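You operate a simulated robot arm through the tools that you are given. There is no shell and no other tool. Be economical: measure what you need, move in short steps, check, and stop when the job is done.

Carry out the task below with a simulated two-armed robot. There is one attempt and no reset: what you move stays moved.

JOB
Wipe up the spill on the parts table top with the cloth and put it back.
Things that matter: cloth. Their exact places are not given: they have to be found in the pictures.

Only the result counts: the job must be done as asked and must still hold three seconds after the hand-in. Knocking over, shifting, dropping, spilling or breaking anything else fails it. Flat cloth is picked up by pressing the open fingertips on it (5 to 10 N) and closing them slowly along it; thin cloth reads only 2 to 8 mm in the jaws.

ROBOT AND FRAMES
Two 7-joint arms with two-finger parallel grippers on one trunk, on a base that drives. Base frame: it is fixed to the floor where the robot stands at the start and does not move with it; the origin is under the middle of the robot, x ahead of it, y to its left, z up. Lengths are in mm, angles in rad, forces in N, time in s.
The left shoulder is at the start at [-92, 119, 825], the right one opposite. With the tool pointing down near the work surface each hand reaches from about 160 to 580 mm from the robot's upright axis, wherever it stands, measured 20 degrees to its own side. Payload 3.43 kg a hand.
Tool frame (each hand has its own): the origin (TCP) lies between the finger pads and is the grasp point; the fingertips stand 30 mm ahead of it; z points along the fingers, y is the line along which they close. Largest opening 94 mm; finger width 28, thickness 10; the body of the gripper, 50 by 96 mm, starts 55 mm behind the TCP.
Orientation is that of the tool frame in the base frame, as [roll, pitch, yaw] about the fixed x, y, z axes, in that order (R = Rz(yaw) Ry(pitch) Rx(roll)). With the fingers straight down and closing along the base's y, the tool's x points along the base's -x, its y along +y and its z along -z.

CONTROLS
- The arms move only by the tool play_rows. It takes "left_targets", "right_targets" or both (then of equal length, played together; a hand with none holds still); each is a list of rows, each a list of 7 numbers: the closure, from 0 (fully open) to 1 (shut), then the shift along the tool's x, y, z in m, then the turn, a rotation vector about the tool's x, y, z in rad. In form: [[hand, tx, ty, tz, ax, ay, az], ...]. A call has 1 to 10 rows; each row is the pose to reach, as a shift and turn from the pose commanded when the call began, along the tool's axes at that moment. A row lasts 0.2 s, in which the tool goes at most 50 mm and 0.15 rad; a call with a longer step from one row to the next is refused whole, and so is a gripper value outside its range. Where a pose cannot be reached the arm comes as near as it can. A force on the tool above 40 N (or 10 N above the force at the start of the call, whichever is more), or a blocked arm, ends the call early, and 0.2 s more pass. Each finger travels about 153 mm/s and halts on what it meets, pressing with about 33 N; the grip force reading is that of the motor and also rises with nothing between the fingers. The clock runs only during rows and for 0.2 s after the last one: add rows that repeat a pose to give the fingers time. It gives the time, the measured TCP pose, the force on the tool (base axes), the opening and the grip force at its end, in the units of the frame above (readings bear some noise), with the torque about the TCP (base axes, N m) and any sound that the robot's microphone picked up, and new pictures: "pictures" is both (left out), scene, wrist or none (wrist: the cameras of the hands that moved).
- Cameras (640 x 400 px; columns grow to the right, rows downward): "scene" is now at [33.7, 11.2, 1532.9]; the picture's right is [0.17, -0.99, 0.00], its down [-0.74, -0.12, -0.66] and it looks along [0.65, 0.11, -0.75] (base axes); focal length 269 px, centre (320, 200). "left" rides on the left gripper at [76, -14, -103] in its tool frame; the picture's right is [0.18, 0.98, 0.00], its down [-0.75, 0.14, -0.64] and it looks along [-0.63, 0.12, 0.77] (tool axes); focal length 243 px, centre (320, 200). "right" rides on the right gripper at [76, 14, -102] in its tool frame; the picture's right is [-0.18, 0.98, 0.00], its down [-0.75, -0.14, -0.64] and it looks along [-0.63, -0.12, 0.77] (tool axes); focal length 243 px, centre (320, 200).
- slide_trunk(by): slides the trunk up (or, below 0, down) by that many mm; the arms and the scene camera ride with it, the base frame stays. It gives what a move gives, with no picture.
- steer(legs): drives the robot by 1 to 6 legs, each [ahead, left, turn to the left] in mm, mm and rad, along the robot's own axes; the way and the turn of a leg run together, so that a leg with both is an arc; at most 1500 mm and 3.142 rad a leg. The arms and the cameras ride along, it lands a little off, and it stops where it bumps. It gives what a move gives, and a new picture of the scene camera.
- head_to(pan, tilt): turns the head with the scene camera to pan (to the left, within 2.496 rad either way) and tilt (down, from -0.506 to 1.204), counted from straight ahead of the robot. It gives what a move gives, and a new picture of the scene camera.
- probe_pixels(camera, pixels): for up to 12 pixels [column, row] of the newest picture of that camera ("zoom" is the newest enlarged one), the place [x, y, z] in the base frame of the surface seen there, good to about 2 mm. No time passes.
- zoom(camera, box): a new picture of the part [left, top, right, bottom] of that camera's present view, enlarged. No time passes.
- job_done(): hands the job in; it is judged then, once.

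Go step by step. Measure first, check grasps and placings, and put right what went wrong. The budget is 80 turns and 260 pictures, counting those below and the enlarged ones. Unless the task says otherwise, let go and move clear before handing in, and close with one line.

The tools are called after "Request:" as a command line: name --argument value ..., lists and objects as JSON in quotes. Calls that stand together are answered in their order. play_rows: Moves the arms, as the interface text tells. Its arguments: {"type":"object","properties":{"left_targets":{"type":"array","items":{"type":"array","items":{"type":"number"}}},"right_targets":{"type":"array","items":{"type":"array","items":{"type":"number"}}},"pictures":{"type":"string","enum":["both","scene","wrist","none"]}},"required":[]} The other tools are called the same way: slide_trunk (by) slides the trunk up or down; steer (legs) drives the base; head_to (pan, tilt) turns the head that bears the scene camera; probe_pixels (camera, pixels) gives the place of the surface under pixels of a picture; zoom (camera, box) takes an enlarged picture of a part of a camera's view; job_done () hands the job in.

At the start:

```text
t: 0.0
left_tcp_pos: [385.7, 188.4, 1015.6]
left_tcp_rot: [3.141, 0.0, 3.141]
left_wrist_force: [0.2, 0.3, 0.5]
left_moment: [0.0, -0.05, 0.0]
left_finger_gap: 93.9
left_grip_force: 0.0
right_tcp_pos: [286.4, -84.9, 982.7]
right_tcp_rot: [3.141, -0.001, 3.141]
right_wrist_force: [0.8, 0.1, -0.3]
right_moment: [0.0, 0.0, 0.04]
right_finger_gap: 93.9
right_grip_force: 0.1
trunk travel left (down, up): [-250.0, 85.0]
robot x, y, heading: [-1.0, -0.7, -0.0]
head pan, tilt: [0.168, 0.852]
```

scene: 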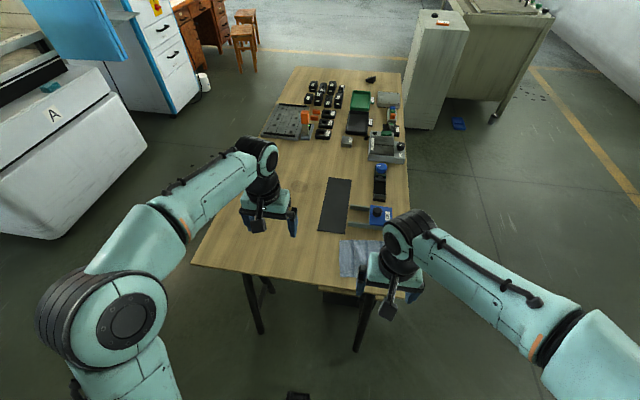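
right: 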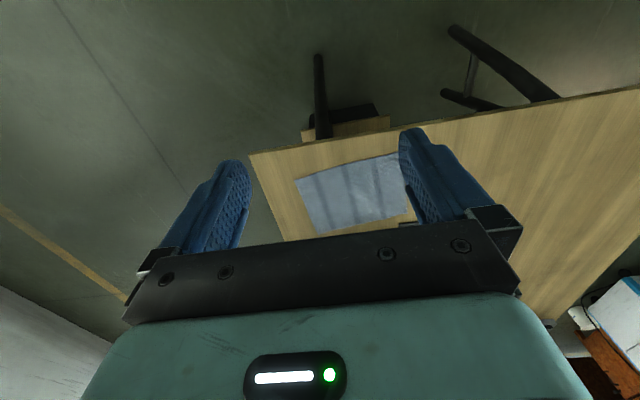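
left: 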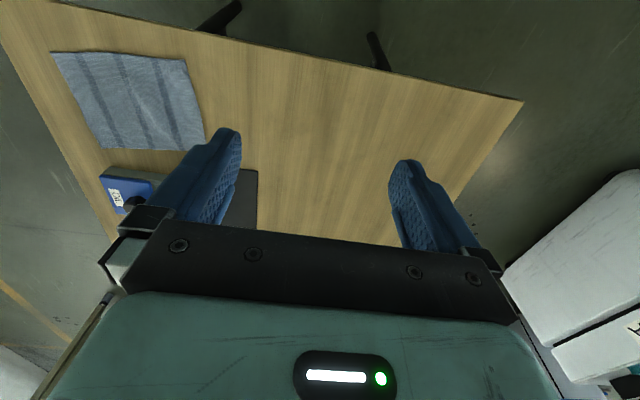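

The cloth lies near the table's front right corner (scene pixel 360,258). The spill isn't obvious yet, so I'll zoom in and probe.

Request:
zoom --camera "scene" --box '[180, 160, 440, 310]'

Request:
zoom --camera "scene" --box '[240, 60, 430, 180]'

Request:
probe_pixels --camera "scene" --pixels '[[342, 242], [342, 274], [381, 242], [360, 258], [192, 264], [300, 190], [333, 205], [292, 70], [401, 75], [320, 250], [230, 180], [355, 215]]'

Request:
probe_pixels --camera "left" --pixels '[[52, 52], [185, 60], [206, 146], [105, 148], [520, 100], [300, 150], [5, 5], [110, 170]]'

```text
2.46 times, centred on (310, 235) of scene
```

zoom: 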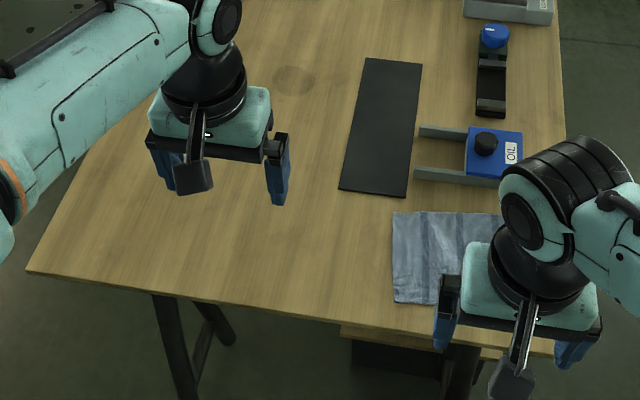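

```text
3.33 times, centred on (335, 120) of scene
```

zoom: 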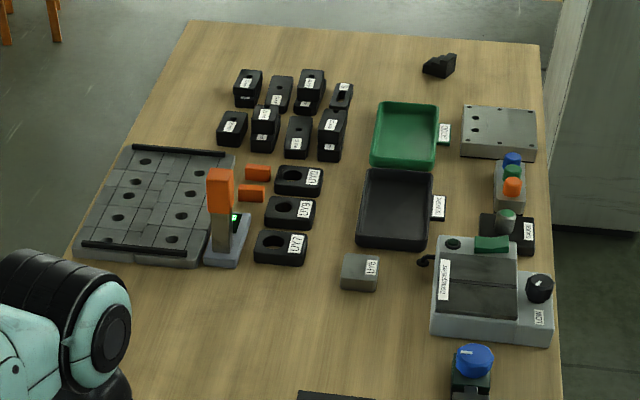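

```text
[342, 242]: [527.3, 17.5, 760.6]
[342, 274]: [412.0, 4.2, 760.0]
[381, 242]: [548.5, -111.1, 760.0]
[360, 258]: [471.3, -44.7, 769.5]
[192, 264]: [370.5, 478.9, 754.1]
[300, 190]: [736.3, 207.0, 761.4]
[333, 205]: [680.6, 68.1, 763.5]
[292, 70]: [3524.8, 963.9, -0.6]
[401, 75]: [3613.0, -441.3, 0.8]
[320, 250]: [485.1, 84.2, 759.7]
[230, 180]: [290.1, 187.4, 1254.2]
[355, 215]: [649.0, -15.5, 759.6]
```

```text
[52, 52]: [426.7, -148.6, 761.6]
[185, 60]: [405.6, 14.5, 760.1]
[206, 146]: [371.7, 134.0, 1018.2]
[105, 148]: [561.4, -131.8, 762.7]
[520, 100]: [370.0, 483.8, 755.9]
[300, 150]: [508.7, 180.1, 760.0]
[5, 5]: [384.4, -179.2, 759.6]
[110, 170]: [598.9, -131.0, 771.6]
```

A faint darker patch at scene (300,191) looks like the spill. I'll zoom closer.

Request:
zoom --camera "scene" --box '[265, 165, 345, 215]'

Request:
zoom --camera "left" --box '[0, 0, 540, 260]'

Request:
zoom --camera "right" --box '[240, 100, 440, 250]'

```text
8.00 times, centred on (305, 190) of scene
```

zoom: 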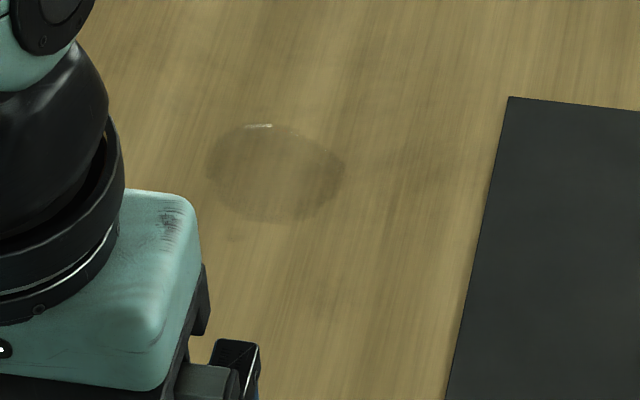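

```text
1.19 times, centred on (270, 130) of left
```

zoom: 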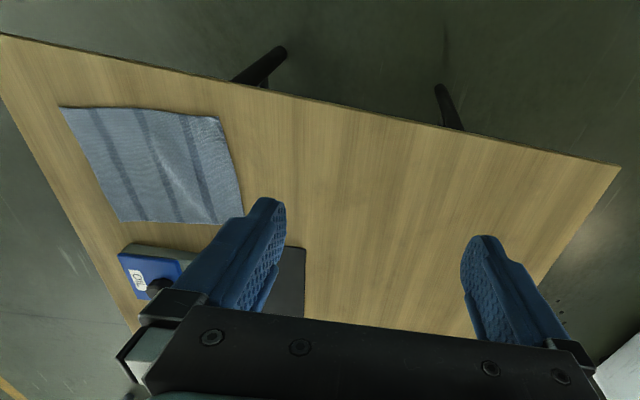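

```text
2.67 times, centred on (340, 175) of right
```

zoom: 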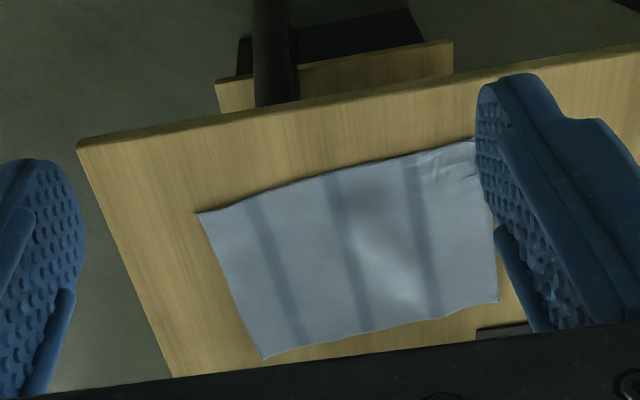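

The spill spans roughly scene (291–308, 180–193). I'll probe its outline, the cloth's surface, and the legs and floor, and tilt down to see my own base clearance.

Request:
probe_pixels --camera "scene" --pixels '[[291, 186], [308, 187], [300, 181], [301, 192.5], [255, 300], [358, 335], [262, 330], [355, 350], [345, 297], [268, 280], [140, 150], [210, 215]]'

Request:
probe_pixels --camera "right" --pixels '[[303, 180], [316, 230], [405, 214], [398, 156], [340, 190], [370, 185], [385, 195], [380, 165], [350, 215], [320, 130], [340, 130], [320, 60]]'

Request:
head_to --pan 0.0 --tilt 1.2

```text
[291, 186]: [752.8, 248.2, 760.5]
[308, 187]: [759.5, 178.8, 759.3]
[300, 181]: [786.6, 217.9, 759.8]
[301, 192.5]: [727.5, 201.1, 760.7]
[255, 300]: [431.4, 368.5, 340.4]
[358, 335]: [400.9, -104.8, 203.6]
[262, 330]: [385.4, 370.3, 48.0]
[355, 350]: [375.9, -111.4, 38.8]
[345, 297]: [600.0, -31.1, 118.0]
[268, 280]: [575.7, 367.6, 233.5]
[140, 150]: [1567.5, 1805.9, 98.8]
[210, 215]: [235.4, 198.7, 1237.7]
```

```text
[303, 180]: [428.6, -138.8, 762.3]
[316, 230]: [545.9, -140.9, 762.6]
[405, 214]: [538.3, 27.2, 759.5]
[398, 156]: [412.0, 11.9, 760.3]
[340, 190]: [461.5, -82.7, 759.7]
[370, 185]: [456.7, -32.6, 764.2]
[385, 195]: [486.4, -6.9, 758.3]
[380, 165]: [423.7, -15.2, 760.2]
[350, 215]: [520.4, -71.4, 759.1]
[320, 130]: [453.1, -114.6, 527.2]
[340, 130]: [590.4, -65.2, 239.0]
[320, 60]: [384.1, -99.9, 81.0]
```

```text
t: 0.8
left_tcp_pos: [385.3, 188.5, 1016.6]
left_tcp_rot: [-3.141, 0.0, -3.141]
left_wrist_force: [0.4, -1.2, 0.3]
left_moment: [0.01, 0.02, 0.0]
left_finger_gap: 93.9
left_grip_force: 0.2
right_tcp_pos: [285.1, -85.3, 983.1]
right_tcp_rot: [3.141, -0.001, 3.141]
right_wrist_force: [0.1, 0.7, 0.2]
right_moment: [0.0, -0.01, 0.01]
right_finger_gap: 93.7
right_grip_force: 0.0
trunk travel left (down, up): [-250.0, 85.0]
robot x, y, heading: [1.2, -0.4, -0.001]
head pan, tilt: [0.0, 1.201]
```

scene: 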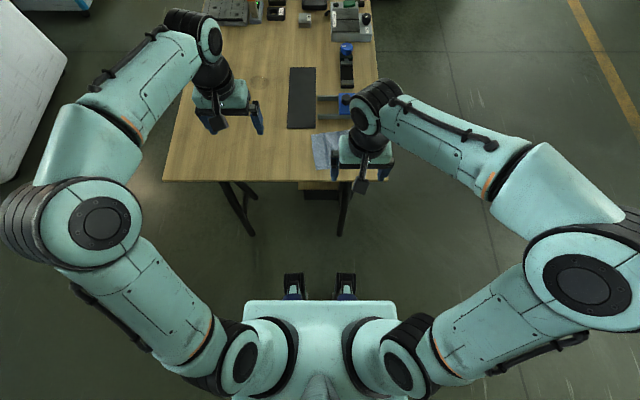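

The spill centre is about (756, 213), radius ~33 mm, and the front table legs sit at x≈385, y=370 and −110. I'll check where my base's front wheels are (293,285 / 345,285).

Request:
probe_pixels --camera "scene" --pixels '[[293, 278], [293, 290], [345, 278], [347, 292], [300, 298], [340, 298], [165, 180], [172, 140], [180, 105], [386, 178], [380, 60], [50, 130]]'

Request:
zoom --camera "scene" --box '[220, 160, 420, 310]'

```text
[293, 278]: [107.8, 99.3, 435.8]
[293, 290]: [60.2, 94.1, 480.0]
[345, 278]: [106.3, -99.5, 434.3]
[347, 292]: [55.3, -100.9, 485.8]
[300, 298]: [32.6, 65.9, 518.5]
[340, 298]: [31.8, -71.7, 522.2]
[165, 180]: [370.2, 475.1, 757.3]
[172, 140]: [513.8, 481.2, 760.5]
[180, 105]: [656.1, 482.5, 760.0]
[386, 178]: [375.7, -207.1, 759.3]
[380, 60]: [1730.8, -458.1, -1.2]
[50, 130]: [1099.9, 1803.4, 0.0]
```

```text
2.67 times, centred on (320, 235) of scene
```

zoom: 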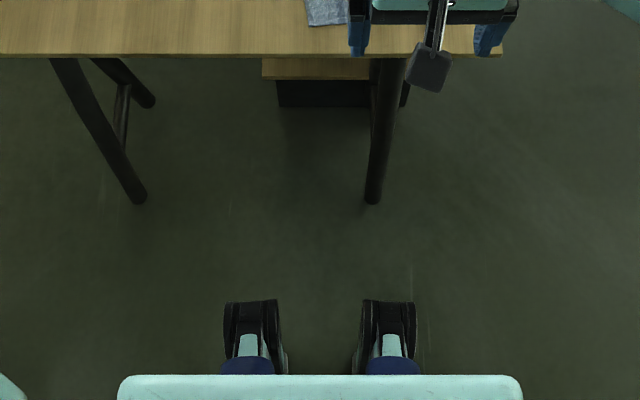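

The base front (knees) reaches only x≈110–140, so there is room to drive up to the table later. The left hand should do both the pick-up and the wipe, so I'll shift 150 mm right first.

Request:
steer --legs '[[0, -150, 0]]'

Request:
play_rows --left_targets '[[0, 0, 0, 0, 0, 0, 0], [0, -0.03, -0.03, 0.02, 0, 0, 0], [0, -0.055, -0.055, 0.05, 0, 0, 0], [0, -0.08, -0.08, 0.08, 0, 0, 0], [0, -0.095, -0.095, 0.1, 0, 0, 0], [0, -0.095, -0.095, 0.1, 0, 0, 0]]' --right_targets '[[0, 0, -0.03, 0, 0, 0, 0], [0, 0, -0.06, 0, 0, 0, 0], [0, 0, -0.09, 0, 0, 0, 0], [0, 0, -0.09, 0, 0, 0, 0], [0, 0, -0.09, 0, 0, 0, 0], [0, 0, -0.09, 0, 0, 0, 0]]'

```text
t: 2.8
left_tcp_pos: [386.7, 39.8, 1016.6]
left_tcp_rot: [3.141, -0.002, 3.136]
left_wrist_force: [1.0, 0.8, 0.0]
left_moment: [-0.01, 0.03, 0.0]
left_finger_gap: 93.7
left_grip_force: 0.1
right_tcp_pos: [284.8, -233.4, 982.5]
right_tcp_rot: [-3.141, 0.0, 3.137]
right_wrist_force: [0.6, 0.4, -0.3]
right_moment: [-0.01, -0.01, 0.02]
right_finger_gap: 94.0
right_grip_force: 0.1
trunk travel left (down, up): [-250.0, 85.0]
robot x, y, heading: [-1.2, -146.5, -0.005]
head pan, tilt: [0.0, 1.201]
```

scene: 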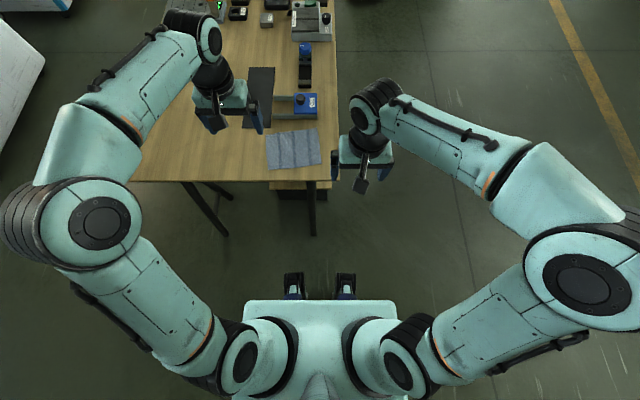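

```text
t: 4.2
left_tcp_pos: [481.8, -58.2, 915.3]
left_tcp_rot: [3.14, 0.0, 3.135]
left_wrist_force: [-0.1, 0.4, 0.0]
left_moment: [0.0, 0.0, -0.01]
left_finger_gap: 93.9
left_grip_force: 0.1
right_tcp_pos: [283.8, -322.4, 982.5]
right_tcp_rot: [-3.141, 0.0, 3.135]
right_wrist_force: [-0.3, 0.4, 0.5]
right_moment: [0.03, 0.0, 0.03]
right_finger_gap: 93.9
right_grip_force: 0.0
trunk travel left (down, up): [-250.0, 85.0]
robot x, y, heading: [-2.2, -147.5, -0.004]
head pan, tilt: [0.0, 1.201]
```

scene: 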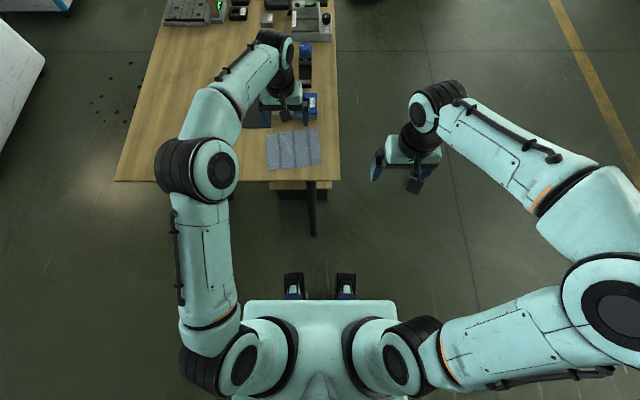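
right: 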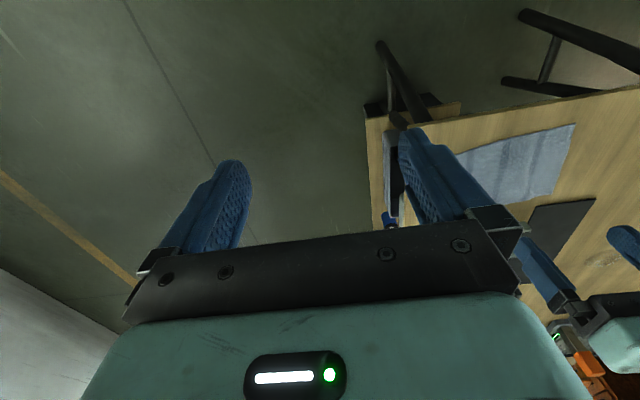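
left: 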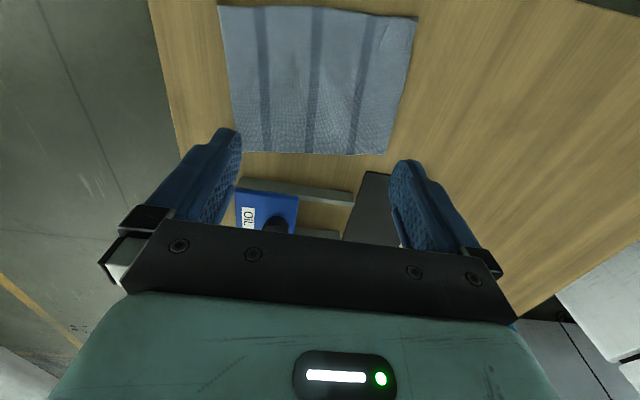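

The hand is centred over the cloth. I'll record the cloth's corners for later and descend to just above it with the jaws partly closed.

Request:
probe_pixels --camera "scene" --pixels '[[267, 135], [316, 129], [320, 163], [270, 169], [293, 150], [280, 150], [306, 147]]'

Request:
play_rows --left_targets '[[0.3, 0, 0, 0.03, 0, 0, 0], [0.35, 0, 0, 0.06, 0, 0, 0], [0.35, 0, 0, 0.09, 0, 0, 0], [0.35, 0, 0, 0.115, 0, 0, 0], [0.35, 0, 0, 0.115, 0, 0, 0]]'

```text
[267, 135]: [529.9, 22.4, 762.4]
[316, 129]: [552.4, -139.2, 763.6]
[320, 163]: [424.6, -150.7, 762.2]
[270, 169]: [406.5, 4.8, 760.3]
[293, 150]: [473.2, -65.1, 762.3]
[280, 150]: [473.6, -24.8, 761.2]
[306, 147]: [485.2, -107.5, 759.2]
```

```text
t: 5.4
left_tcp_pos: [479.9, -54.8, 799.3]
left_tcp_rot: [3.141, -0.001, 3.138]
left_wrist_force: [0.1, 0.0, -1.0]
left_moment: [-0.01, -0.03, 0.04]
left_finger_gap: 61.2
left_grip_force: 0.0
right_tcp_pos: [283.2, -321.7, 982.4]
right_tcp_rot: [3.141, -0.001, 3.137]
right_wrist_force: [0.5, 1.2, 0.3]
right_moment: [0.0, 0.01, 0.0]
right_finger_gap: 94.1
right_grip_force: 0.1
trunk travel left (down, up): [-250.0, 85.0]
robot x, y, heading: [0.2, -145.4, -0.003]
head pan, tilt: [0.0, 1.201]
```

scene: 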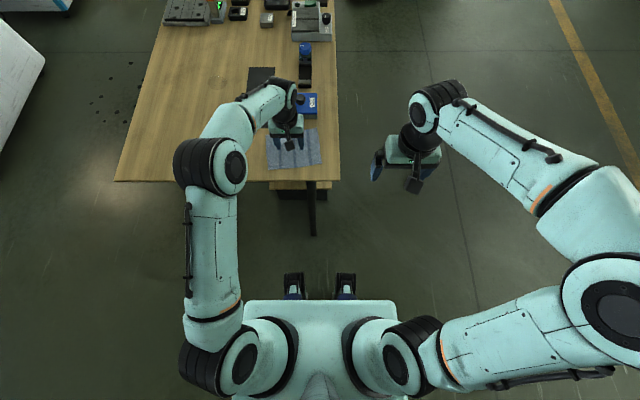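
left: 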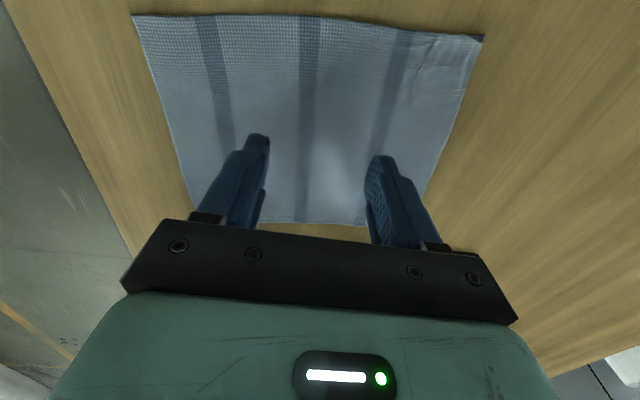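

The tips are ~8 mm above the cloth. I'll press down in small steps.

Request:
play_rows --left_targets '[[0.35, 0, 0, 0.004, 0, 0, 0], [0.35, 0, 0, 0.008, 0, 0, 0], [0.35, 0, 0, 0.0095, 0, 0, 0], [0.35, 0, 0, 0.0095, 0, 0, 0]]' --pictures "wrist"

```text
t: 6.4
left_tcp_pos: [481.6, -54.8, 791.8]
left_tcp_rot: [3.141, -0.001, 3.136]
left_wrist_force: [0.7, -1.4, 0.0]
left_moment: [0.01, 0.0, 0.01]
left_finger_gap: 60.9
left_grip_force: 0.1
right_tcp_pos: [284.1, -322.2, 982.1]
right_tcp_rot: [-3.141, 0.0, 3.136]
right_wrist_force: [-0.1, -0.3, -0.9]
right_moment: [-0.02, -0.01, 0.01]
right_finger_gap: 94.2
right_grip_force: 0.0
trunk travel left (down, up): [-250.0, 85.0]
robot x, y, heading: [0.1, -144.2, -0.005]
head pan, tilt: [0.0, 1.201]
```

left: 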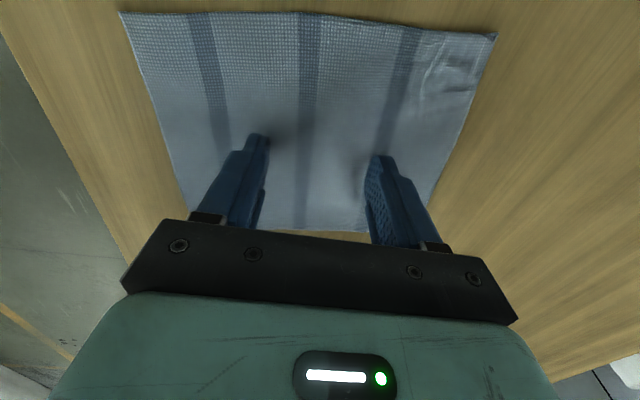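

Request:
play_rows --left_targets '[[0.35, 0, 0, 0.0015, 0, 0, 0], [0.35, 0, 0, 0.003, 0, 0, 0], [0.35, 0, 0, 0.003, 0, 0, 0]]' --pictures "none"

```text
t: 7.2
left_tcp_pos: [481.0, -55.1, 790.2]
left_tcp_rot: [-3.141, 0.004, 3.137]
left_wrist_force: [4.0, 1.8, 14.3]
left_moment: [0.16, 0.0, -0.06]
left_finger_gap: 61.0
left_grip_force: 0.0
right_tcp_pos: [282.1, -322.2, 982.7]
right_tcp_rot: [3.141, -0.002, 3.137]
right_wrist_force: [-0.1, -0.2, 0.0]
right_moment: [-0.01, -0.01, 0.03]
right_finger_gap: 94.0
right_grip_force: 0.1
trunk travel left (down, up): [-250.0, 85.0]
robot x, y, heading: [-1.2, -147.0, -0.001]
head pan, tilt: [0.0, 1.201]
```

Contact is at 14 N, slightly more than wanted. I'll back off a fraction and check.

Request:
play_rows --left_targets '[[0.35, 0, 0, -0.0007, 0, 0, 0], [0.35, 0, 0, -0.0007, 0, 0, 0]]' --pictures "none"

```text
t: 7.8
left_tcp_pos: [481.5, -55.4, 792.1]
left_tcp_rot: [3.14, 0.004, 3.137]
left_wrist_force: [1.9, 2.6, 15.8]
left_moment: [-0.05, -0.02, -0.01]
left_finger_gap: 60.9
left_grip_force: 0.0
right_tcp_pos: [281.9, -322.9, 982.3]
right_tcp_rot: [-3.141, -0.001, 3.138]
right_wrist_force: [0.0, 1.0, -0.3]
right_moment: [0.03, -0.04, -0.02]
right_finger_gap: 93.8
right_grip_force: 0.0
trunk travel left (down, up): [-250.0, 85.0]
robot x, y, heading: [1.6, -146.5, -0.008]
head pan, tilt: [0.0, 1.201]
```

Request:
play_rows --left_targets '[[0.35, 0, 0, -0.001, 0, 0, 0], [0.35, 0, 0, -0.001, 0, 0, 0]]' --pictures "none"

```text
t: 8.4
left_tcp_pos: [480.8, -55.4, 790.7]
left_tcp_rot: [-3.141, 0.002, 3.136]
left_wrist_force: [1.4, 3.1, 12.9]
left_moment: [-0.03, -0.05, 0.04]
left_finger_gap: 60.8
left_grip_force: 0.1
right_tcp_pos: [282.6, -321.7, 982.1]
right_tcp_rot: [3.141, -0.001, 3.134]
right_wrist_force: [0.1, -0.5, -0.2]
right_moment: [0.0, 0.01, -0.01]
right_finger_gap: 94.4
right_grip_force: 0.0
trunk travel left (down, up): [-250.0, 85.0]
robot x, y, heading: [-3.0, -143.3, -0.005]
head pan, tilt: [0.0, 1.201]
```

Request:
play_rows --left_targets '[[0.35, 0, 0, -0.001, 0, 0, 0], [0.43, 0, 0, -0.001, 0, 0, 0], [0.51, 0, 0, -0.001, 0, 0, 0], [0.59, 0, 0, -0.001, 0, 0, 0], [0.67, 0, 0, -0.001, 0, 0, 0], [0.75, 0, 0, -0.001, 0, 0, 0], [0.83, 0, 0, -0.001, 0, 0, 0], [0.91, 0, 0, -0.001, 0, 0, 0], [1, 0, 0, -0.001, 0, 0, 0], [1, 0, 0, -0.001, 0, 0, 0]]' --pictures "wrist"

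```text
t: 10.6
left_tcp_pos: [481.8, -55.8, 791.4]
left_tcp_rot: [-3.141, 0.002, 3.136]
left_wrist_force: [-0.2, 0.1, -1.1]
left_moment: [0.0, 0.01, 0.0]
left_finger_gap: 1.8
left_grip_force: 32.8
right_tcp_pos: [283.9, -321.8, 982.3]
right_tcp_rot: [3.141, -0.001, 3.136]
right_wrist_force: [0.6, 0.9, -0.9]
right_moment: [0.01, 0.01, 0.04]
right_finger_gap: 94.1
right_grip_force: 0.1
trunk travel left (down, up): [-250.0, 85.0]
robot x, y, heading: [-4.1, -143.1, -0.005]
head pan, tilt: [0.0, 1.201]
```

left: 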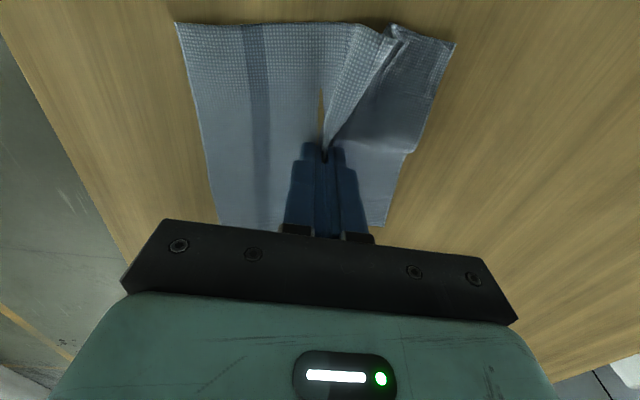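

The cloth bunched up, with the jaw gap at 1.8 mm. I'll lift to test the grip.

Request:
play_rows --left_targets '[[1, 0, 0, -0.02, 0, 0, 0], [1, 0, 0, -0.05, 0, 0, 0], [1, 0, 0, -0.09, 0, 0, 0], [1, 0, 0, -0.13, 0, 0, 0], [1, 0, 0, -0.13, 0, 0, 0]]'

```text
t: 11.8
left_tcp_pos: [483.4, -54.4, 921.6]
left_tcp_rot: [3.141, -0.001, 3.137]
left_wrist_force: [-0.3, -0.3, -1.1]
left_moment: [-0.01, 0.01, 0.02]
left_finger_gap: 2.3
left_grip_force: 33.4
right_tcp_pos: [284.2, -323.1, 981.1]
right_tcp_rot: [-3.141, 0.001, 3.136]
right_wrist_force: [0.5, 0.1, 0.2]
right_moment: [0.02, -0.01, -0.04]
right_finger_gap: 94.0
right_grip_force: 0.1
trunk travel left (down, up): [-250.0, 85.0]
robot x, y, heading: [-3.8, -145.8, -0.005]
head pan, tilt: [0.0, 1.201]
```

scene: 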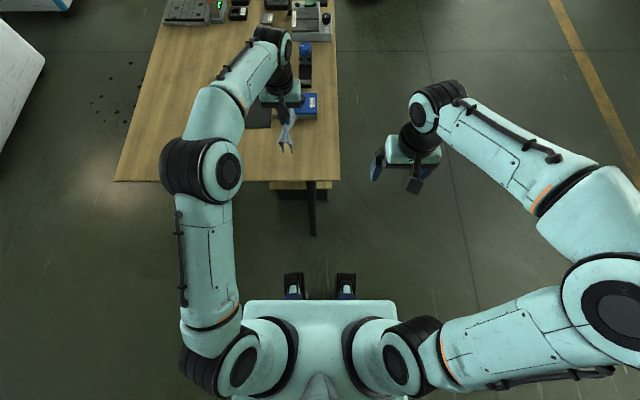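
left: 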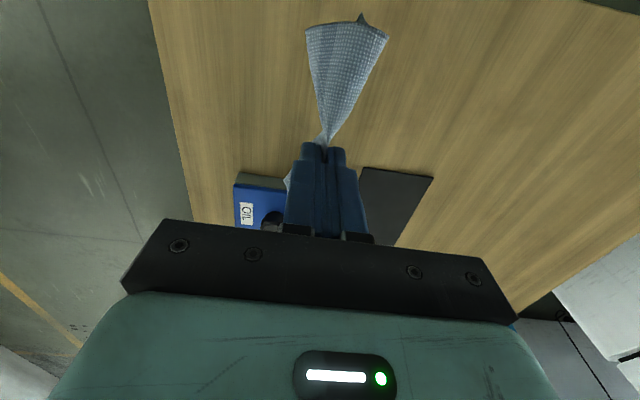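

The cloth is gripped and hangs free. I'll raise it, then drive left 225 mm and ahead 230 mm, with my knees passing between the table legs.

Request:
play_rows --left_targets '[[1, 0, 0, -0.03, 0, 0, 0], [1, 0, 0, -0.07, 0, 0, 0], [1, 0, 0, -0.07, 0, 0, 0]]' --right_targets '[[0, 0.0, 0, -0.03, 0, 0, 0], [0, 0.0, 0, -0.06, 0, 0, 0], [0, 0.0, 0, -0.06, 0, 0, 0]]' --pictures "none"

Request:
steer --legs '[[0, 225, 0.005]]'

Request:
steer --legs '[[150, 0, 0]]'

```text
t: 12.6
left_tcp_pos: [481.7, -56.0, 992.2]
left_tcp_rot: [3.141, 0.0, 3.137]
left_wrist_force: [-0.2, 0.2, -0.5]
left_moment: [0.01, 0.02, 0.0]
left_finger_gap: 2.3
left_grip_force: 33.1
right_tcp_pos: [284.1, -321.4, 1043.2]
right_tcp_rot: [3.141, -0.001, 3.136]
right_wrist_force: [-0.1, -0.4, -0.1]
right_moment: [-0.01, 0.0, -0.02]
right_finger_gap: 94.0
right_grip_force: 0.1
trunk travel left (down, up): [-250.0, 85.0]
robot x, y, heading: [-0.6, -149.8, -0.006]
head pan, tilt: [0.0, 1.201]
```

```text
t: 15.1
left_tcp_pos: [481.8, 169.2, 991.7]
left_tcp_rot: [-3.141, -0.001, 3.139]
left_wrist_force: [-1.0, 0.5, 0.9]
left_moment: [0.01, 0.0, -0.02]
left_finger_gap: 2.0
left_grip_force: 33.3
right_tcp_pos: [285.3, -95.7, 1043.0]
right_tcp_rot: [-3.141, -0.001, 3.14]
right_wrist_force: [-0.7, 1.0, -0.4]
right_moment: [-0.01, 0.01, -0.02]
right_finger_gap: 94.2
right_grip_force: 0.0
trunk travel left (down, up): [-250.0, 85.0]
robot x, y, heading: [1.0, 79.0, 0.003]
head pan, tilt: [0.0, 1.201]
```

scene: 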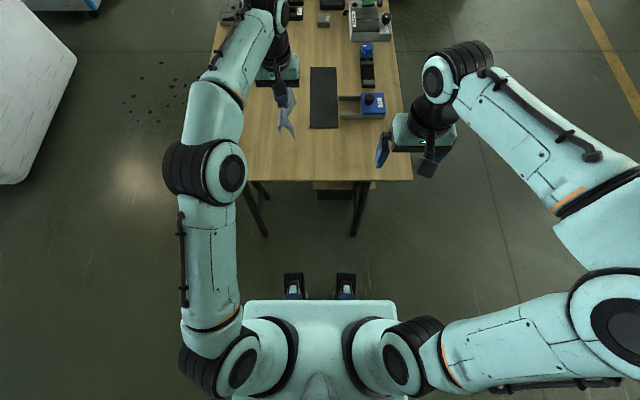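

```text
t: 16.6
left_tcp_pos: [631.4, 167.3, 992.2]
left_tcp_rot: [-3.141, 0.001, 3.135]
left_wrist_force: [-0.3, -0.1, 0.5]
left_moment: [-0.01, -0.02, 0.01]
left_finger_gap: 1.9
left_grip_force: 33.0
right_tcp_pos: [434.5, -96.3, 1044.0]
right_tcp_rot: [-3.141, -0.002, 3.137]
right_wrist_force: [0.2, 0.8, 0.3]
right_moment: [-0.02, -0.06, 0.01]
right_finger_gap: 94.0
right_grip_force: 0.1
trunk travel left (down, up): [-250.0, 85.0]
robot x, y, heading: [147.1, 78.2, -0.005]
head pan, tilt: [0.0, 1.201]
stopped in leg 1: the robot was blocked; the commanded pose is now the measured one
```

scene: 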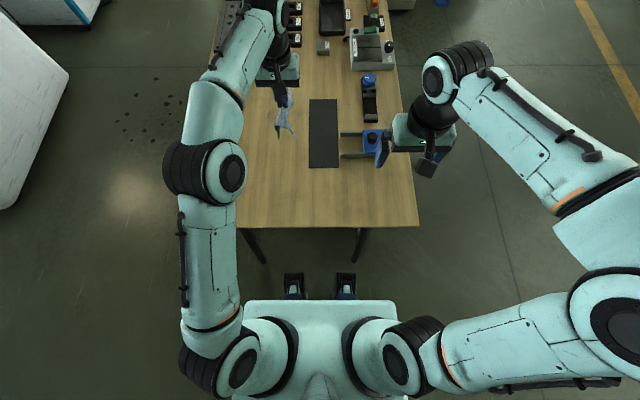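

Driving stopped as blocked at x≈147. I'll check whether the table moved by probing the front corners (238,228), (418,226), and look closer.

Request:
probe_pixels --camera "scene" --pixels '[[239, 226], [300, 226], [417, 225], [263, 262], [355, 260], [293, 275], [345, 275]]'

Request:
zoom --camera "scene" --box '[220, 80, 430, 310]'

```text
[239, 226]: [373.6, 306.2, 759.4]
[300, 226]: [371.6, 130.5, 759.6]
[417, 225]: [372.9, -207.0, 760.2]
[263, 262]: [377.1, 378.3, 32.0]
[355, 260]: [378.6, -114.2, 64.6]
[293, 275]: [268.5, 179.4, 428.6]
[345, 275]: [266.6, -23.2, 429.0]
```

```text
1.74 times, centred on (325, 195) of scene
```

zoom: 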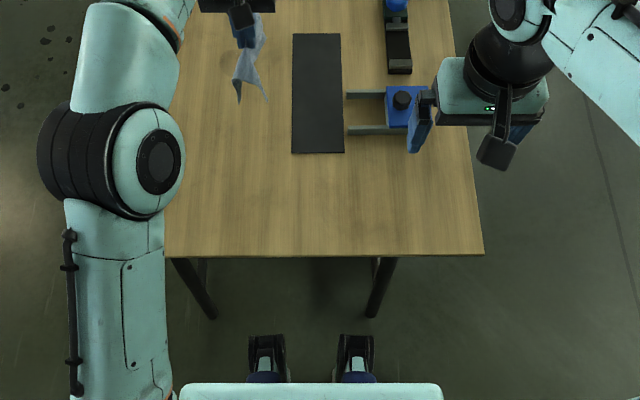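

The table hasn't moved; its front edge is still at x≈372. The spill is ~625 mm from my axis, so I'll test whether the arm reaches it from here, staying high, with some forward tilt of the fingers.

Request:
play_rows --left_targets '[[1, -0.02, 0.015, 0.0, 0, 0.1, 0], [1, -0.04, 0.03, 0.0, 0, 0.2, 0], [1, -0.065, 0.045, 0.02, 0, 0.3, 0], [1, -0.09, 0.046, 0.04, 0, 0.35, 0], [1, -0.11, 0.046, 0.06, 0, 0.35, 0], [1, -0.115, 0.046, 0.08, 0, 0.35, 0], [1, -0.115, 0.046, 0.08, 0, 0.35, 0]]'

```text
t: 18.2
left_tcp_pos: [629.3, 234.6, 872.2]
left_tcp_rot: [-3.138, -0.348, 3.136]
left_wrist_force: [-0.4, 0.6, 0.4]
left_moment: [-0.01, 0.01, 0.02]
left_finger_gap: 1.9
left_grip_force: 32.9
left hand out of reach, approached as far as the arm can: row 1, 2, 3, 4, 5, 6, 7
right_tcp_pos: [435.5, -94.8, 1043.6]
right_tcp_rot: [-3.14, -0.002, 3.136]
right_wrist_force: [-1.1, 0.6, 0.2]
right_moment: [-0.04, 0.01, 0.0]
right_finger_gap: 93.9
right_grip_force: 0.0
trunk travel left (down, up): [-250.0, 85.0]
robot x, y, heading: [148.3, 76.6, -0.012]
head pan, tilt: [0.0, 1.201]
```

scene: 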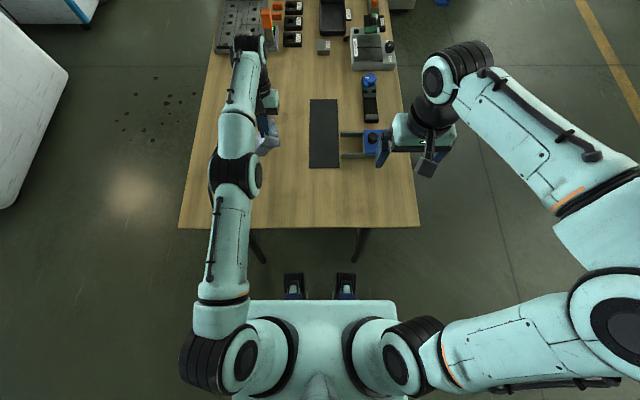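
left: 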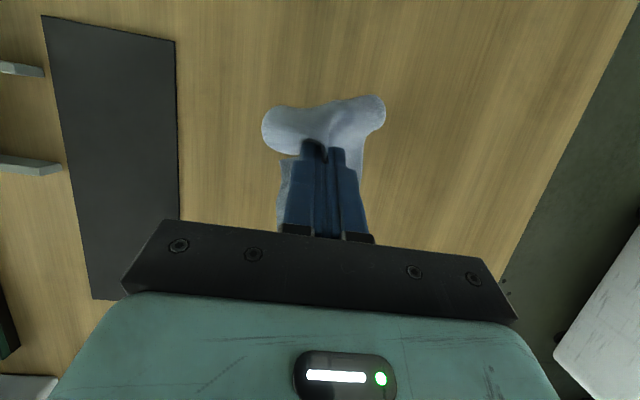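

The tilt went the wrong way and the arm is at its limit here, so I'll wipe from the table's left side instead, where the spill is only 267 mm from the edge. First I'll retract the arm high and level it.

Request:
play_rows --left_targets '[[1, 0.02, -0.005, -0.02, 0, 0, 0], [1, 0.05, -0.01, -0.045, 0, -0.05, 0], [1, 0.08, -0.02, -0.065, 0, -0.15, 0], [1, 0.11, -0.03, -0.07, 0, -0.25, 0], [1, 0.15, -0.046, -0.0735, 0, -0.35, 0], [1, 0.15, -0.046, -0.0735, 0, -0.35, 0], [1, 0.15, -0.046, -0.0735, 0, -0.35, 0]]'

```text
t: 19.9
left_tcp_pos: [507.4, 187.8, 995.3]
left_tcp_rot: [-3.141, 0.001, 3.139]
left_wrist_force: [0.7, 0.3, -0.4]
left_moment: [0.0, 0.0, -0.01]
left_finger_gap: 2.1
left_grip_force: 32.5
right_tcp_pos: [433.0, -95.9, 1042.5]
right_tcp_rot: [-3.14, 0.001, 3.134]
right_wrist_force: [-0.4, -0.6, 0.8]
right_moment: [-0.04, -0.08, -0.03]
right_finger_gap: 94.0
right_grip_force: 0.0
trunk travel left (down, up): [-250.0, 85.0]
robot x, y, heading: [151.9, 79.2, -0.007]
head pan, tilt: [0.0, 1.201]
```

scene: 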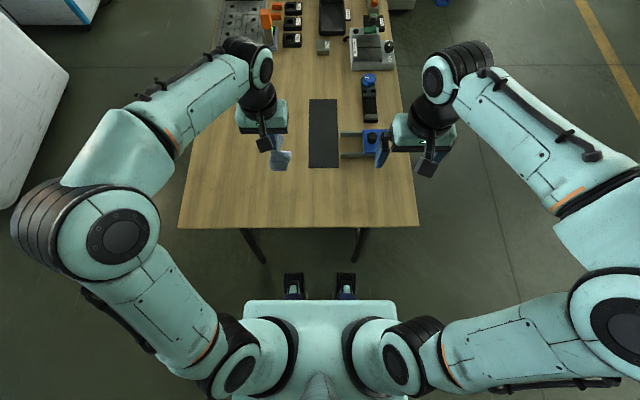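
left: 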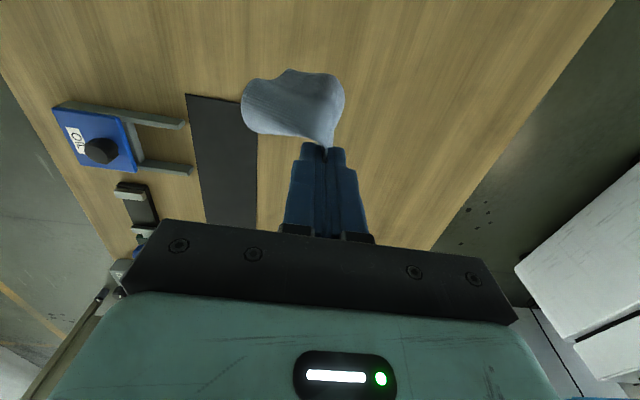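

I'll check the free floor on the left: probing the machine's base edge at (8,207), (68,78) and the floor.

Request:
head_to --pan 0.9 --tilt 0.85

```text
t: 21.1
left_tcp_pos: [508.1, 187.2, 995.1]
left_tcp_rot: [3.141, 0.0, 3.136]
left_wrist_force: [0.0, 0.1, -0.8]
left_moment: [-0.01, -0.03, 0.01]
left_finger_gap: 1.7
left_grip_force: 33.3
right_tcp_pos: [434.5, -96.6, 1043.1]
right_tcp_rot: [3.141, 0.0, 3.135]
right_wrist_force: [0.2, -0.3, -0.6]
right_moment: [0.02, 0.01, -0.02]
right_finger_gap: 94.0
right_grip_force: 0.0
trunk travel left (down, up): [-250.0, 85.0]
robot x, y, heading: [146.7, 80.1, -0.005]
head pan, tilt: [0.901, 0.85]
```

scene: 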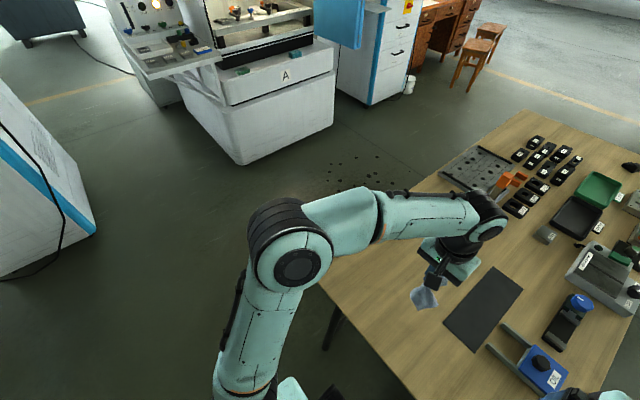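

Request:
probe_pixels --camera "scene" --pixels '[[240, 163], [330, 120], [180, 95], [95, 232], [30, 275], [300, 215], [350, 240], [440, 165], [527, 113], [270, 240], [160, 72], [370, 100]]'

```text
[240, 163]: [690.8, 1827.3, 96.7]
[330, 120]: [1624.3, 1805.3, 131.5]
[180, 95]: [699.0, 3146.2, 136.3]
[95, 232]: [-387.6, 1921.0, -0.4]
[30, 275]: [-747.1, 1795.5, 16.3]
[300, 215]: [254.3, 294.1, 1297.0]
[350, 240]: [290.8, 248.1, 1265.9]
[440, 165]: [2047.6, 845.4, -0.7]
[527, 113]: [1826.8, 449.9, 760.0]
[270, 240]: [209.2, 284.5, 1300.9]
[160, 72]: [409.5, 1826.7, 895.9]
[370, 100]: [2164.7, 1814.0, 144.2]
```

The left side is clear out to y≈1800 and my elbows are high. I'll drive back, left, ahead, then turn right to face the table's left side.

Request:
steer --legs '[[-250, 0, 0], [0, 990, 0], [690, 0, 0], [0, 0, -1.566]]'

Request:
head_to --pan 0.15 --tilt 1.0

```text
t: 38.6
left_tcp_pos: [700.3, 717.3, 995.2]
left_tcp_rot: [3.14, -0.001, 1.581]
left_wrist_force: [-0.4, 0.1, -0.7]
left_moment: [-0.02, 0.02, 0.01]
left_finger_gap: 2.0
left_grip_force: 33.0
right_tcp_pos: [413.9, 786.4, 1043.5]
right_tcp_rot: [-3.141, 0.001, 1.578]
right_wrist_force: [0.3, 0.1, 0.6]
right_moment: [0.03, 0.01, 0.01]
right_finger_gap: 94.2
right_grip_force: 0.1
trunk travel left (down, up): [-250.0, 85.0]
robot x, y, heading: [584.9, 1073.6, -1.563]
head pan, tilt: [0.901, 0.85]
```

scene: 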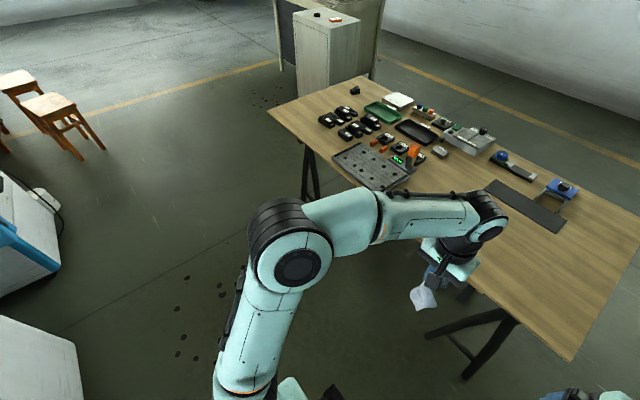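

```text
t: 39.7
left_tcp_pos: [698.6, 716.6, 994.5]
left_tcp_rot: [3.14, 0.0, 1.581]
left_wrist_force: [0.0, 0.0, 0.0]
left_moment: [0.01, 0.0, 0.01]
left_finger_gap: 2.2
left_grip_force: 33.6
right_tcp_pos: [413.4, 786.7, 1043.4]
right_tcp_rot: [3.141, 0.0, 1.581]
right_wrist_force: [0.9, -0.5, 0.2]
right_moment: [-0.03, -0.02, 0.03]
right_finger_gap: 93.8
right_grip_force: 0.0
trunk travel left (down, up): [-250.0, 85.0]
robot x, y, heading: [582.2, 1073.0, -1.561]
head pan, tilt: [0.15, 1.0]
```

scene: 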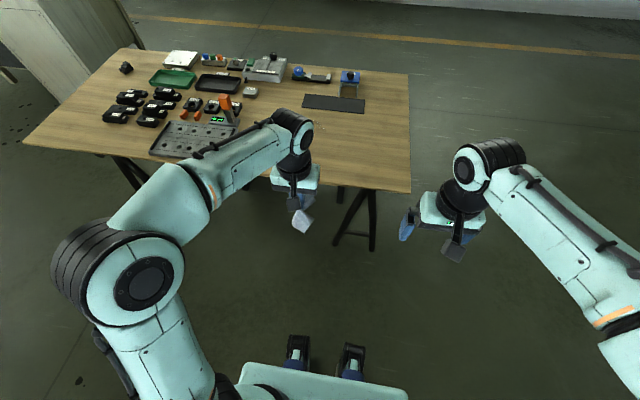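

I'm facing the table's side squarely. I'll drive ahead 330 mm to y≈743.

Request:
steer --legs '[[330, 0, -0.01]]'

```text
t: 41.9
left_tcp_pos: [696.9, 393.2, 994.5]
left_tcp_rot: [3.142, 0.001, 1.571]
left_wrist_force: [0.2, 0.1, 0.4]
left_moment: [0.03, -0.04, 0.0]
left_finger_gap: 2.2
left_grip_force: 32.5
right_tcp_pos: [412.1, 465.6, 1042.6]
right_tcp_rot: [3.141, 0.0, 1.571]
right_wrist_force: [-0.8, 0.2, 0.3]
right_moment: [0.02, 0.02, 0.0]
right_finger_gap: 94.2
right_grip_force: 0.2
trunk travel left (down, up): [-250.0, 85.0]
robot x, y, heading: [582.9, 751.7, -1.568]
head pan, tilt: [0.15, 1.0]
```

scene: 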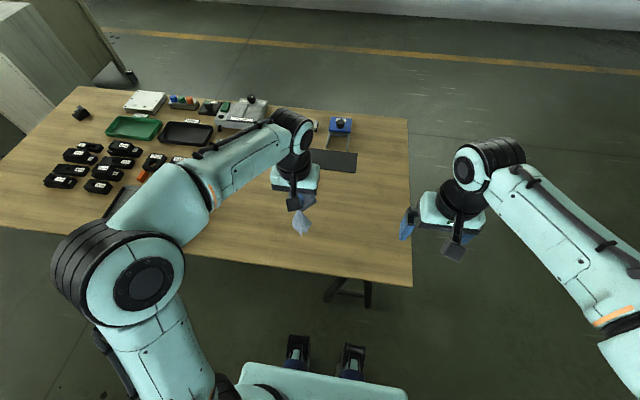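

I'll drive 18 mm closer, then move the hand over the spill, staying high.

Request:
steer --legs '[[18, 0, 0]]'

Request:
play_rows --left_targets '[[1, -0.03, 0.01, 0.01, 0, 0, 0], [1, -0.06, 0.02, 0.02, 0, 0, 0], [1, -0.09, 0.035, 0.03, 0, 0, 0], [1, -0.12, 0.045, 0.04, 0, 0, 0], [1, -0.15, 0.055, 0.05, 0, 0, 0], [1, -0.155, 0.058, 0.06, 0, 0, 0], [1, -0.155, 0.058, 0.06, 0, 0, 0]]'

```text
t: 42.6
left_tcp_pos: [698.6, 376.7, 995.3]
left_tcp_rot: [-3.141, 0.003, 1.571]
left_wrist_force: [-0.4, -0.1, 0.3]
left_moment: [0.01, 0.03, 0.03]
left_finger_gap: 2.0
left_grip_force: 33.1
right_tcp_pos: [411.9, 447.5, 1042.5]
right_tcp_rot: [-3.141, 0.0, 1.572]
right_wrist_force: [-0.4, -0.6, -0.6]
right_moment: [-0.02, 0.0, 0.0]
right_finger_gap: 93.9
right_grip_force: 0.0
trunk travel left (down, up): [-250.0, 85.0]
robot x, y, heading: [585.8, 736.7, -1.573]
head pan, tilt: [0.15, 1.0]
```

scene: 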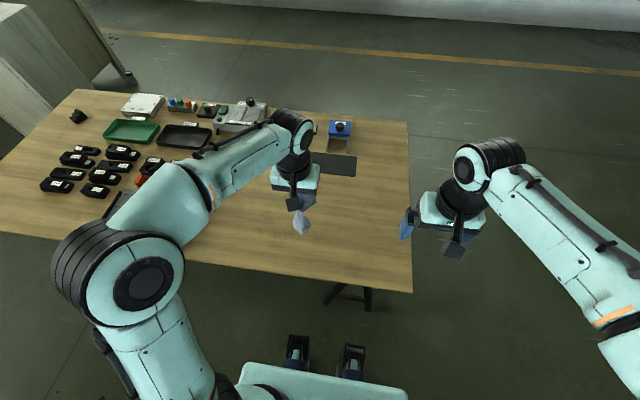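

```text
t: 44.2
left_tcp_pos: [751.9, 220.4, 934.1]
left_tcp_rot: [3.14, 0.0, 1.571]
left_wrist_force: [0.0, 0.5, 0.1]
left_moment: [0.01, -0.03, 0.07]
left_finger_gap: 2.1
left_grip_force: 32.7
right_tcp_pos: [413.2, 448.1, 1043.1]
right_tcp_rot: [3.141, 0.0, 1.569]
right_wrist_force: [0.0, -0.8, -0.2]
right_moment: [-0.02, -0.01, -0.02]
right_finger_gap: 93.9
right_grip_force: 0.0
trunk travel left (down, up): [-250.0, 85.0]
robot x, y, heading: [586.2, 732.9, -1.568]
head pan, tilt: [0.15, 1.0]
```

scene: 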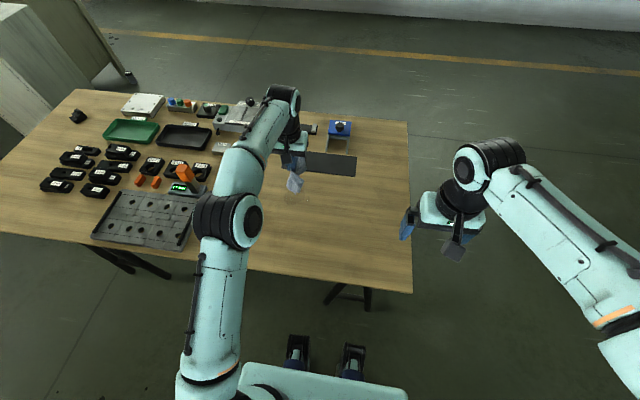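
left: 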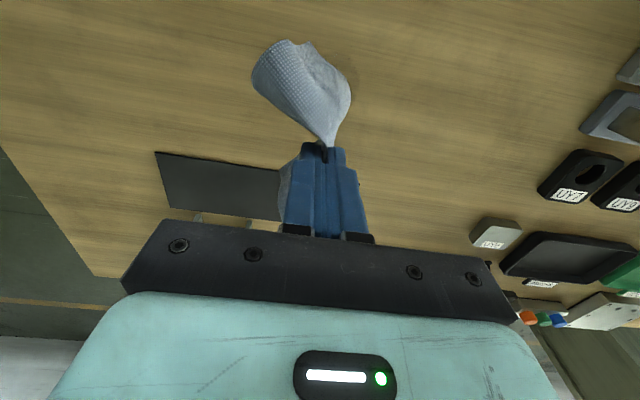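

The hand is above the spill, visible beside the cloth near (300,203). I'll lower until the cloth presses the table.

Request:
play_rows --left_targets '[[1, 0, 0, 0.03, 0, 0, 0], [1, 0.01, 0, 0.06, 0, 0, 0], [1, 0.02, 0, 0.09, 0, 0, 0], [1, 0.025, 0, 0.115, 0, 0, 0], [1, 0.025, 0, 0.13, 0, 0, 0], [1, 0.025, 0, 0.136, 0, 0, 0], [1, 0.025, 0, 0.138, 0, 0, 0]]'

```text
t: 45.9
left_tcp_pos: [754.0, 247.5, 797.6]
left_tcp_rot: [3.141, -0.001, 1.57]
left_wrist_force: [-0.9, 0.3, 0.6]
left_moment: [0.0, 0.02, 0.03]
left_finger_gap: 1.9
left_grip_force: 32.8
right_tcp_pos: [412.0, 448.3, 1042.9]
right_tcp_rot: [-3.141, 0.001, 1.57]
right_wrist_force: [0.0, -0.7, -0.2]
right_moment: [-0.03, -0.02, -0.04]
right_finger_gap: 93.9
right_grip_force: 0.1
trunk travel left (down, up): [-250.0, 85.0]
robot x, y, heading: [585.9, 733.6, -1.572]
head pan, tilt: [0.15, 1.0]
```

scene: 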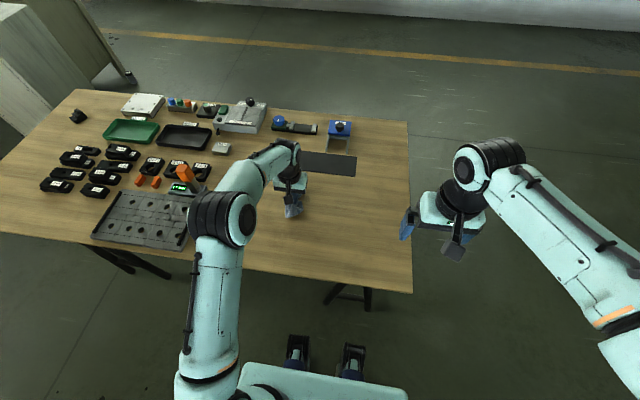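
left: 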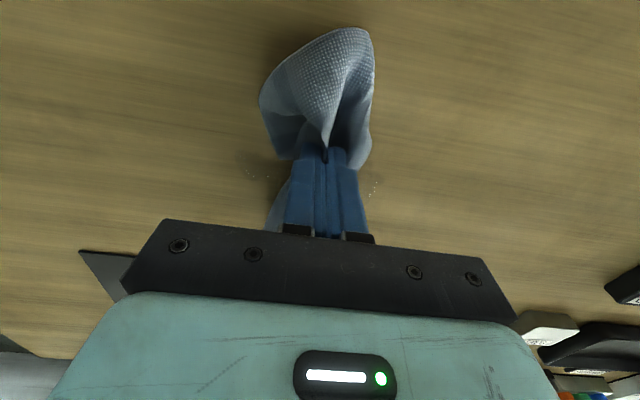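

The cloth sits on the near part of the spill. I'll lower to a gentle press.

Request:
play_rows --left_targets '[[1, 0, 0, 0.003, 0, 0, 0], [1, 0, 0, 0.006, 0, 0, 0], [1, 0, 0, 0.008, 0, 0, 0], [1, 0, 0, 0.008, 0, 0, 0]]' --pictures "none"

```text
t: 46.9
left_tcp_pos: [755.2, 247.0, 792.3]
left_tcp_rot: [-3.141, 0.006, 1.573]
left_wrist_force: [1.7, 4.7, 24.7]
left_moment: [0.19, 0.03, 0.0]
left_finger_gap: 2.0
left_grip_force: 33.2
right_tcp_pos: [411.6, 449.3, 1042.1]
right_tcp_rot: [3.139, 0.001, 1.57]
right_wrist_force: [-0.8, 0.2, 0.7]
right_moment: [0.03, 0.02, -0.01]
right_finger_gap: 93.9
right_grip_force: 0.1
trunk travel left (down, up): [-250.0, 85.0]
robot x, y, heading: [589.2, 731.3, -1.571]
head pan, tilt: [0.15, 1.0]
```

25 N is a bit firm, so I'll ease 2 mm and stroke away across the spill and back.

Request:
play_rows --left_targets '[[1, 0, 0, -0.002, 0, 0, 0], [1, -0.015, 0, -0.002, 0, 0, 0], [1, -0.03, 0, -0.002, 0, 0, 0], [1, -0.045, 0, -0.002, 0, 0, 0], [1, -0.06, 0, -0.002, 0, 0, 0], [1, -0.075, 0, -0.002, 0, 0, 0], [1, -0.075, 0.02, -0.002, 0, 0, 0]]'

```text
t: 48.5
left_tcp_pos: [772.9, 179.4, 791.6]
left_tcp_rot: [-3.138, 0.006, 1.569]
left_wrist_force: [-7.0, -1.5, 17.0]
left_moment: [-0.05, 0.11, -0.02]
left_finger_gap: 1.7
left_grip_force: 33.2
left hand out of reach, approached as far as the arm can: row 6, 7
right_tcp_pos: [411.6, 448.6, 1043.5]
right_tcp_rot: [3.141, 0.001, 1.571]
right_wrist_force: [0.0, 0.0, 0.1]
right_moment: [-0.01, 0.02, 0.02]
right_finger_gap: 93.9
right_grip_force: 0.2
trunk travel left (down, up): [-250.0, 85.0]
robot x, y, heading: [585.5, 731.2, -1.567]
head pan, tilt: [0.15, 1.0]
```

scene: 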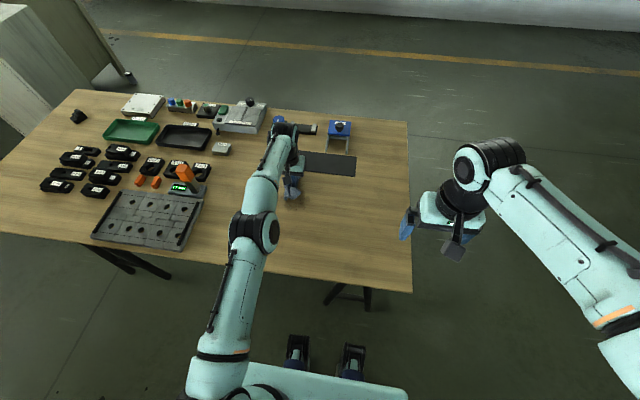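
left: 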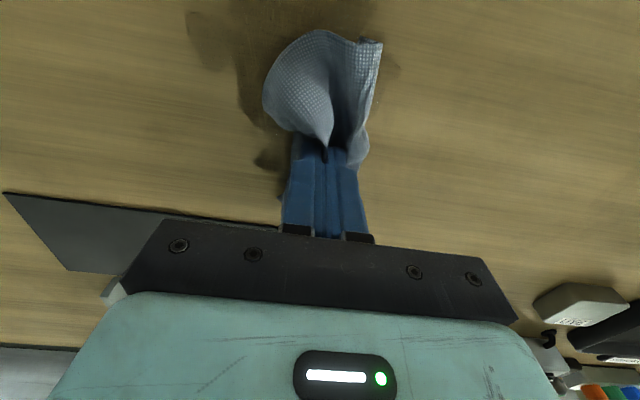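

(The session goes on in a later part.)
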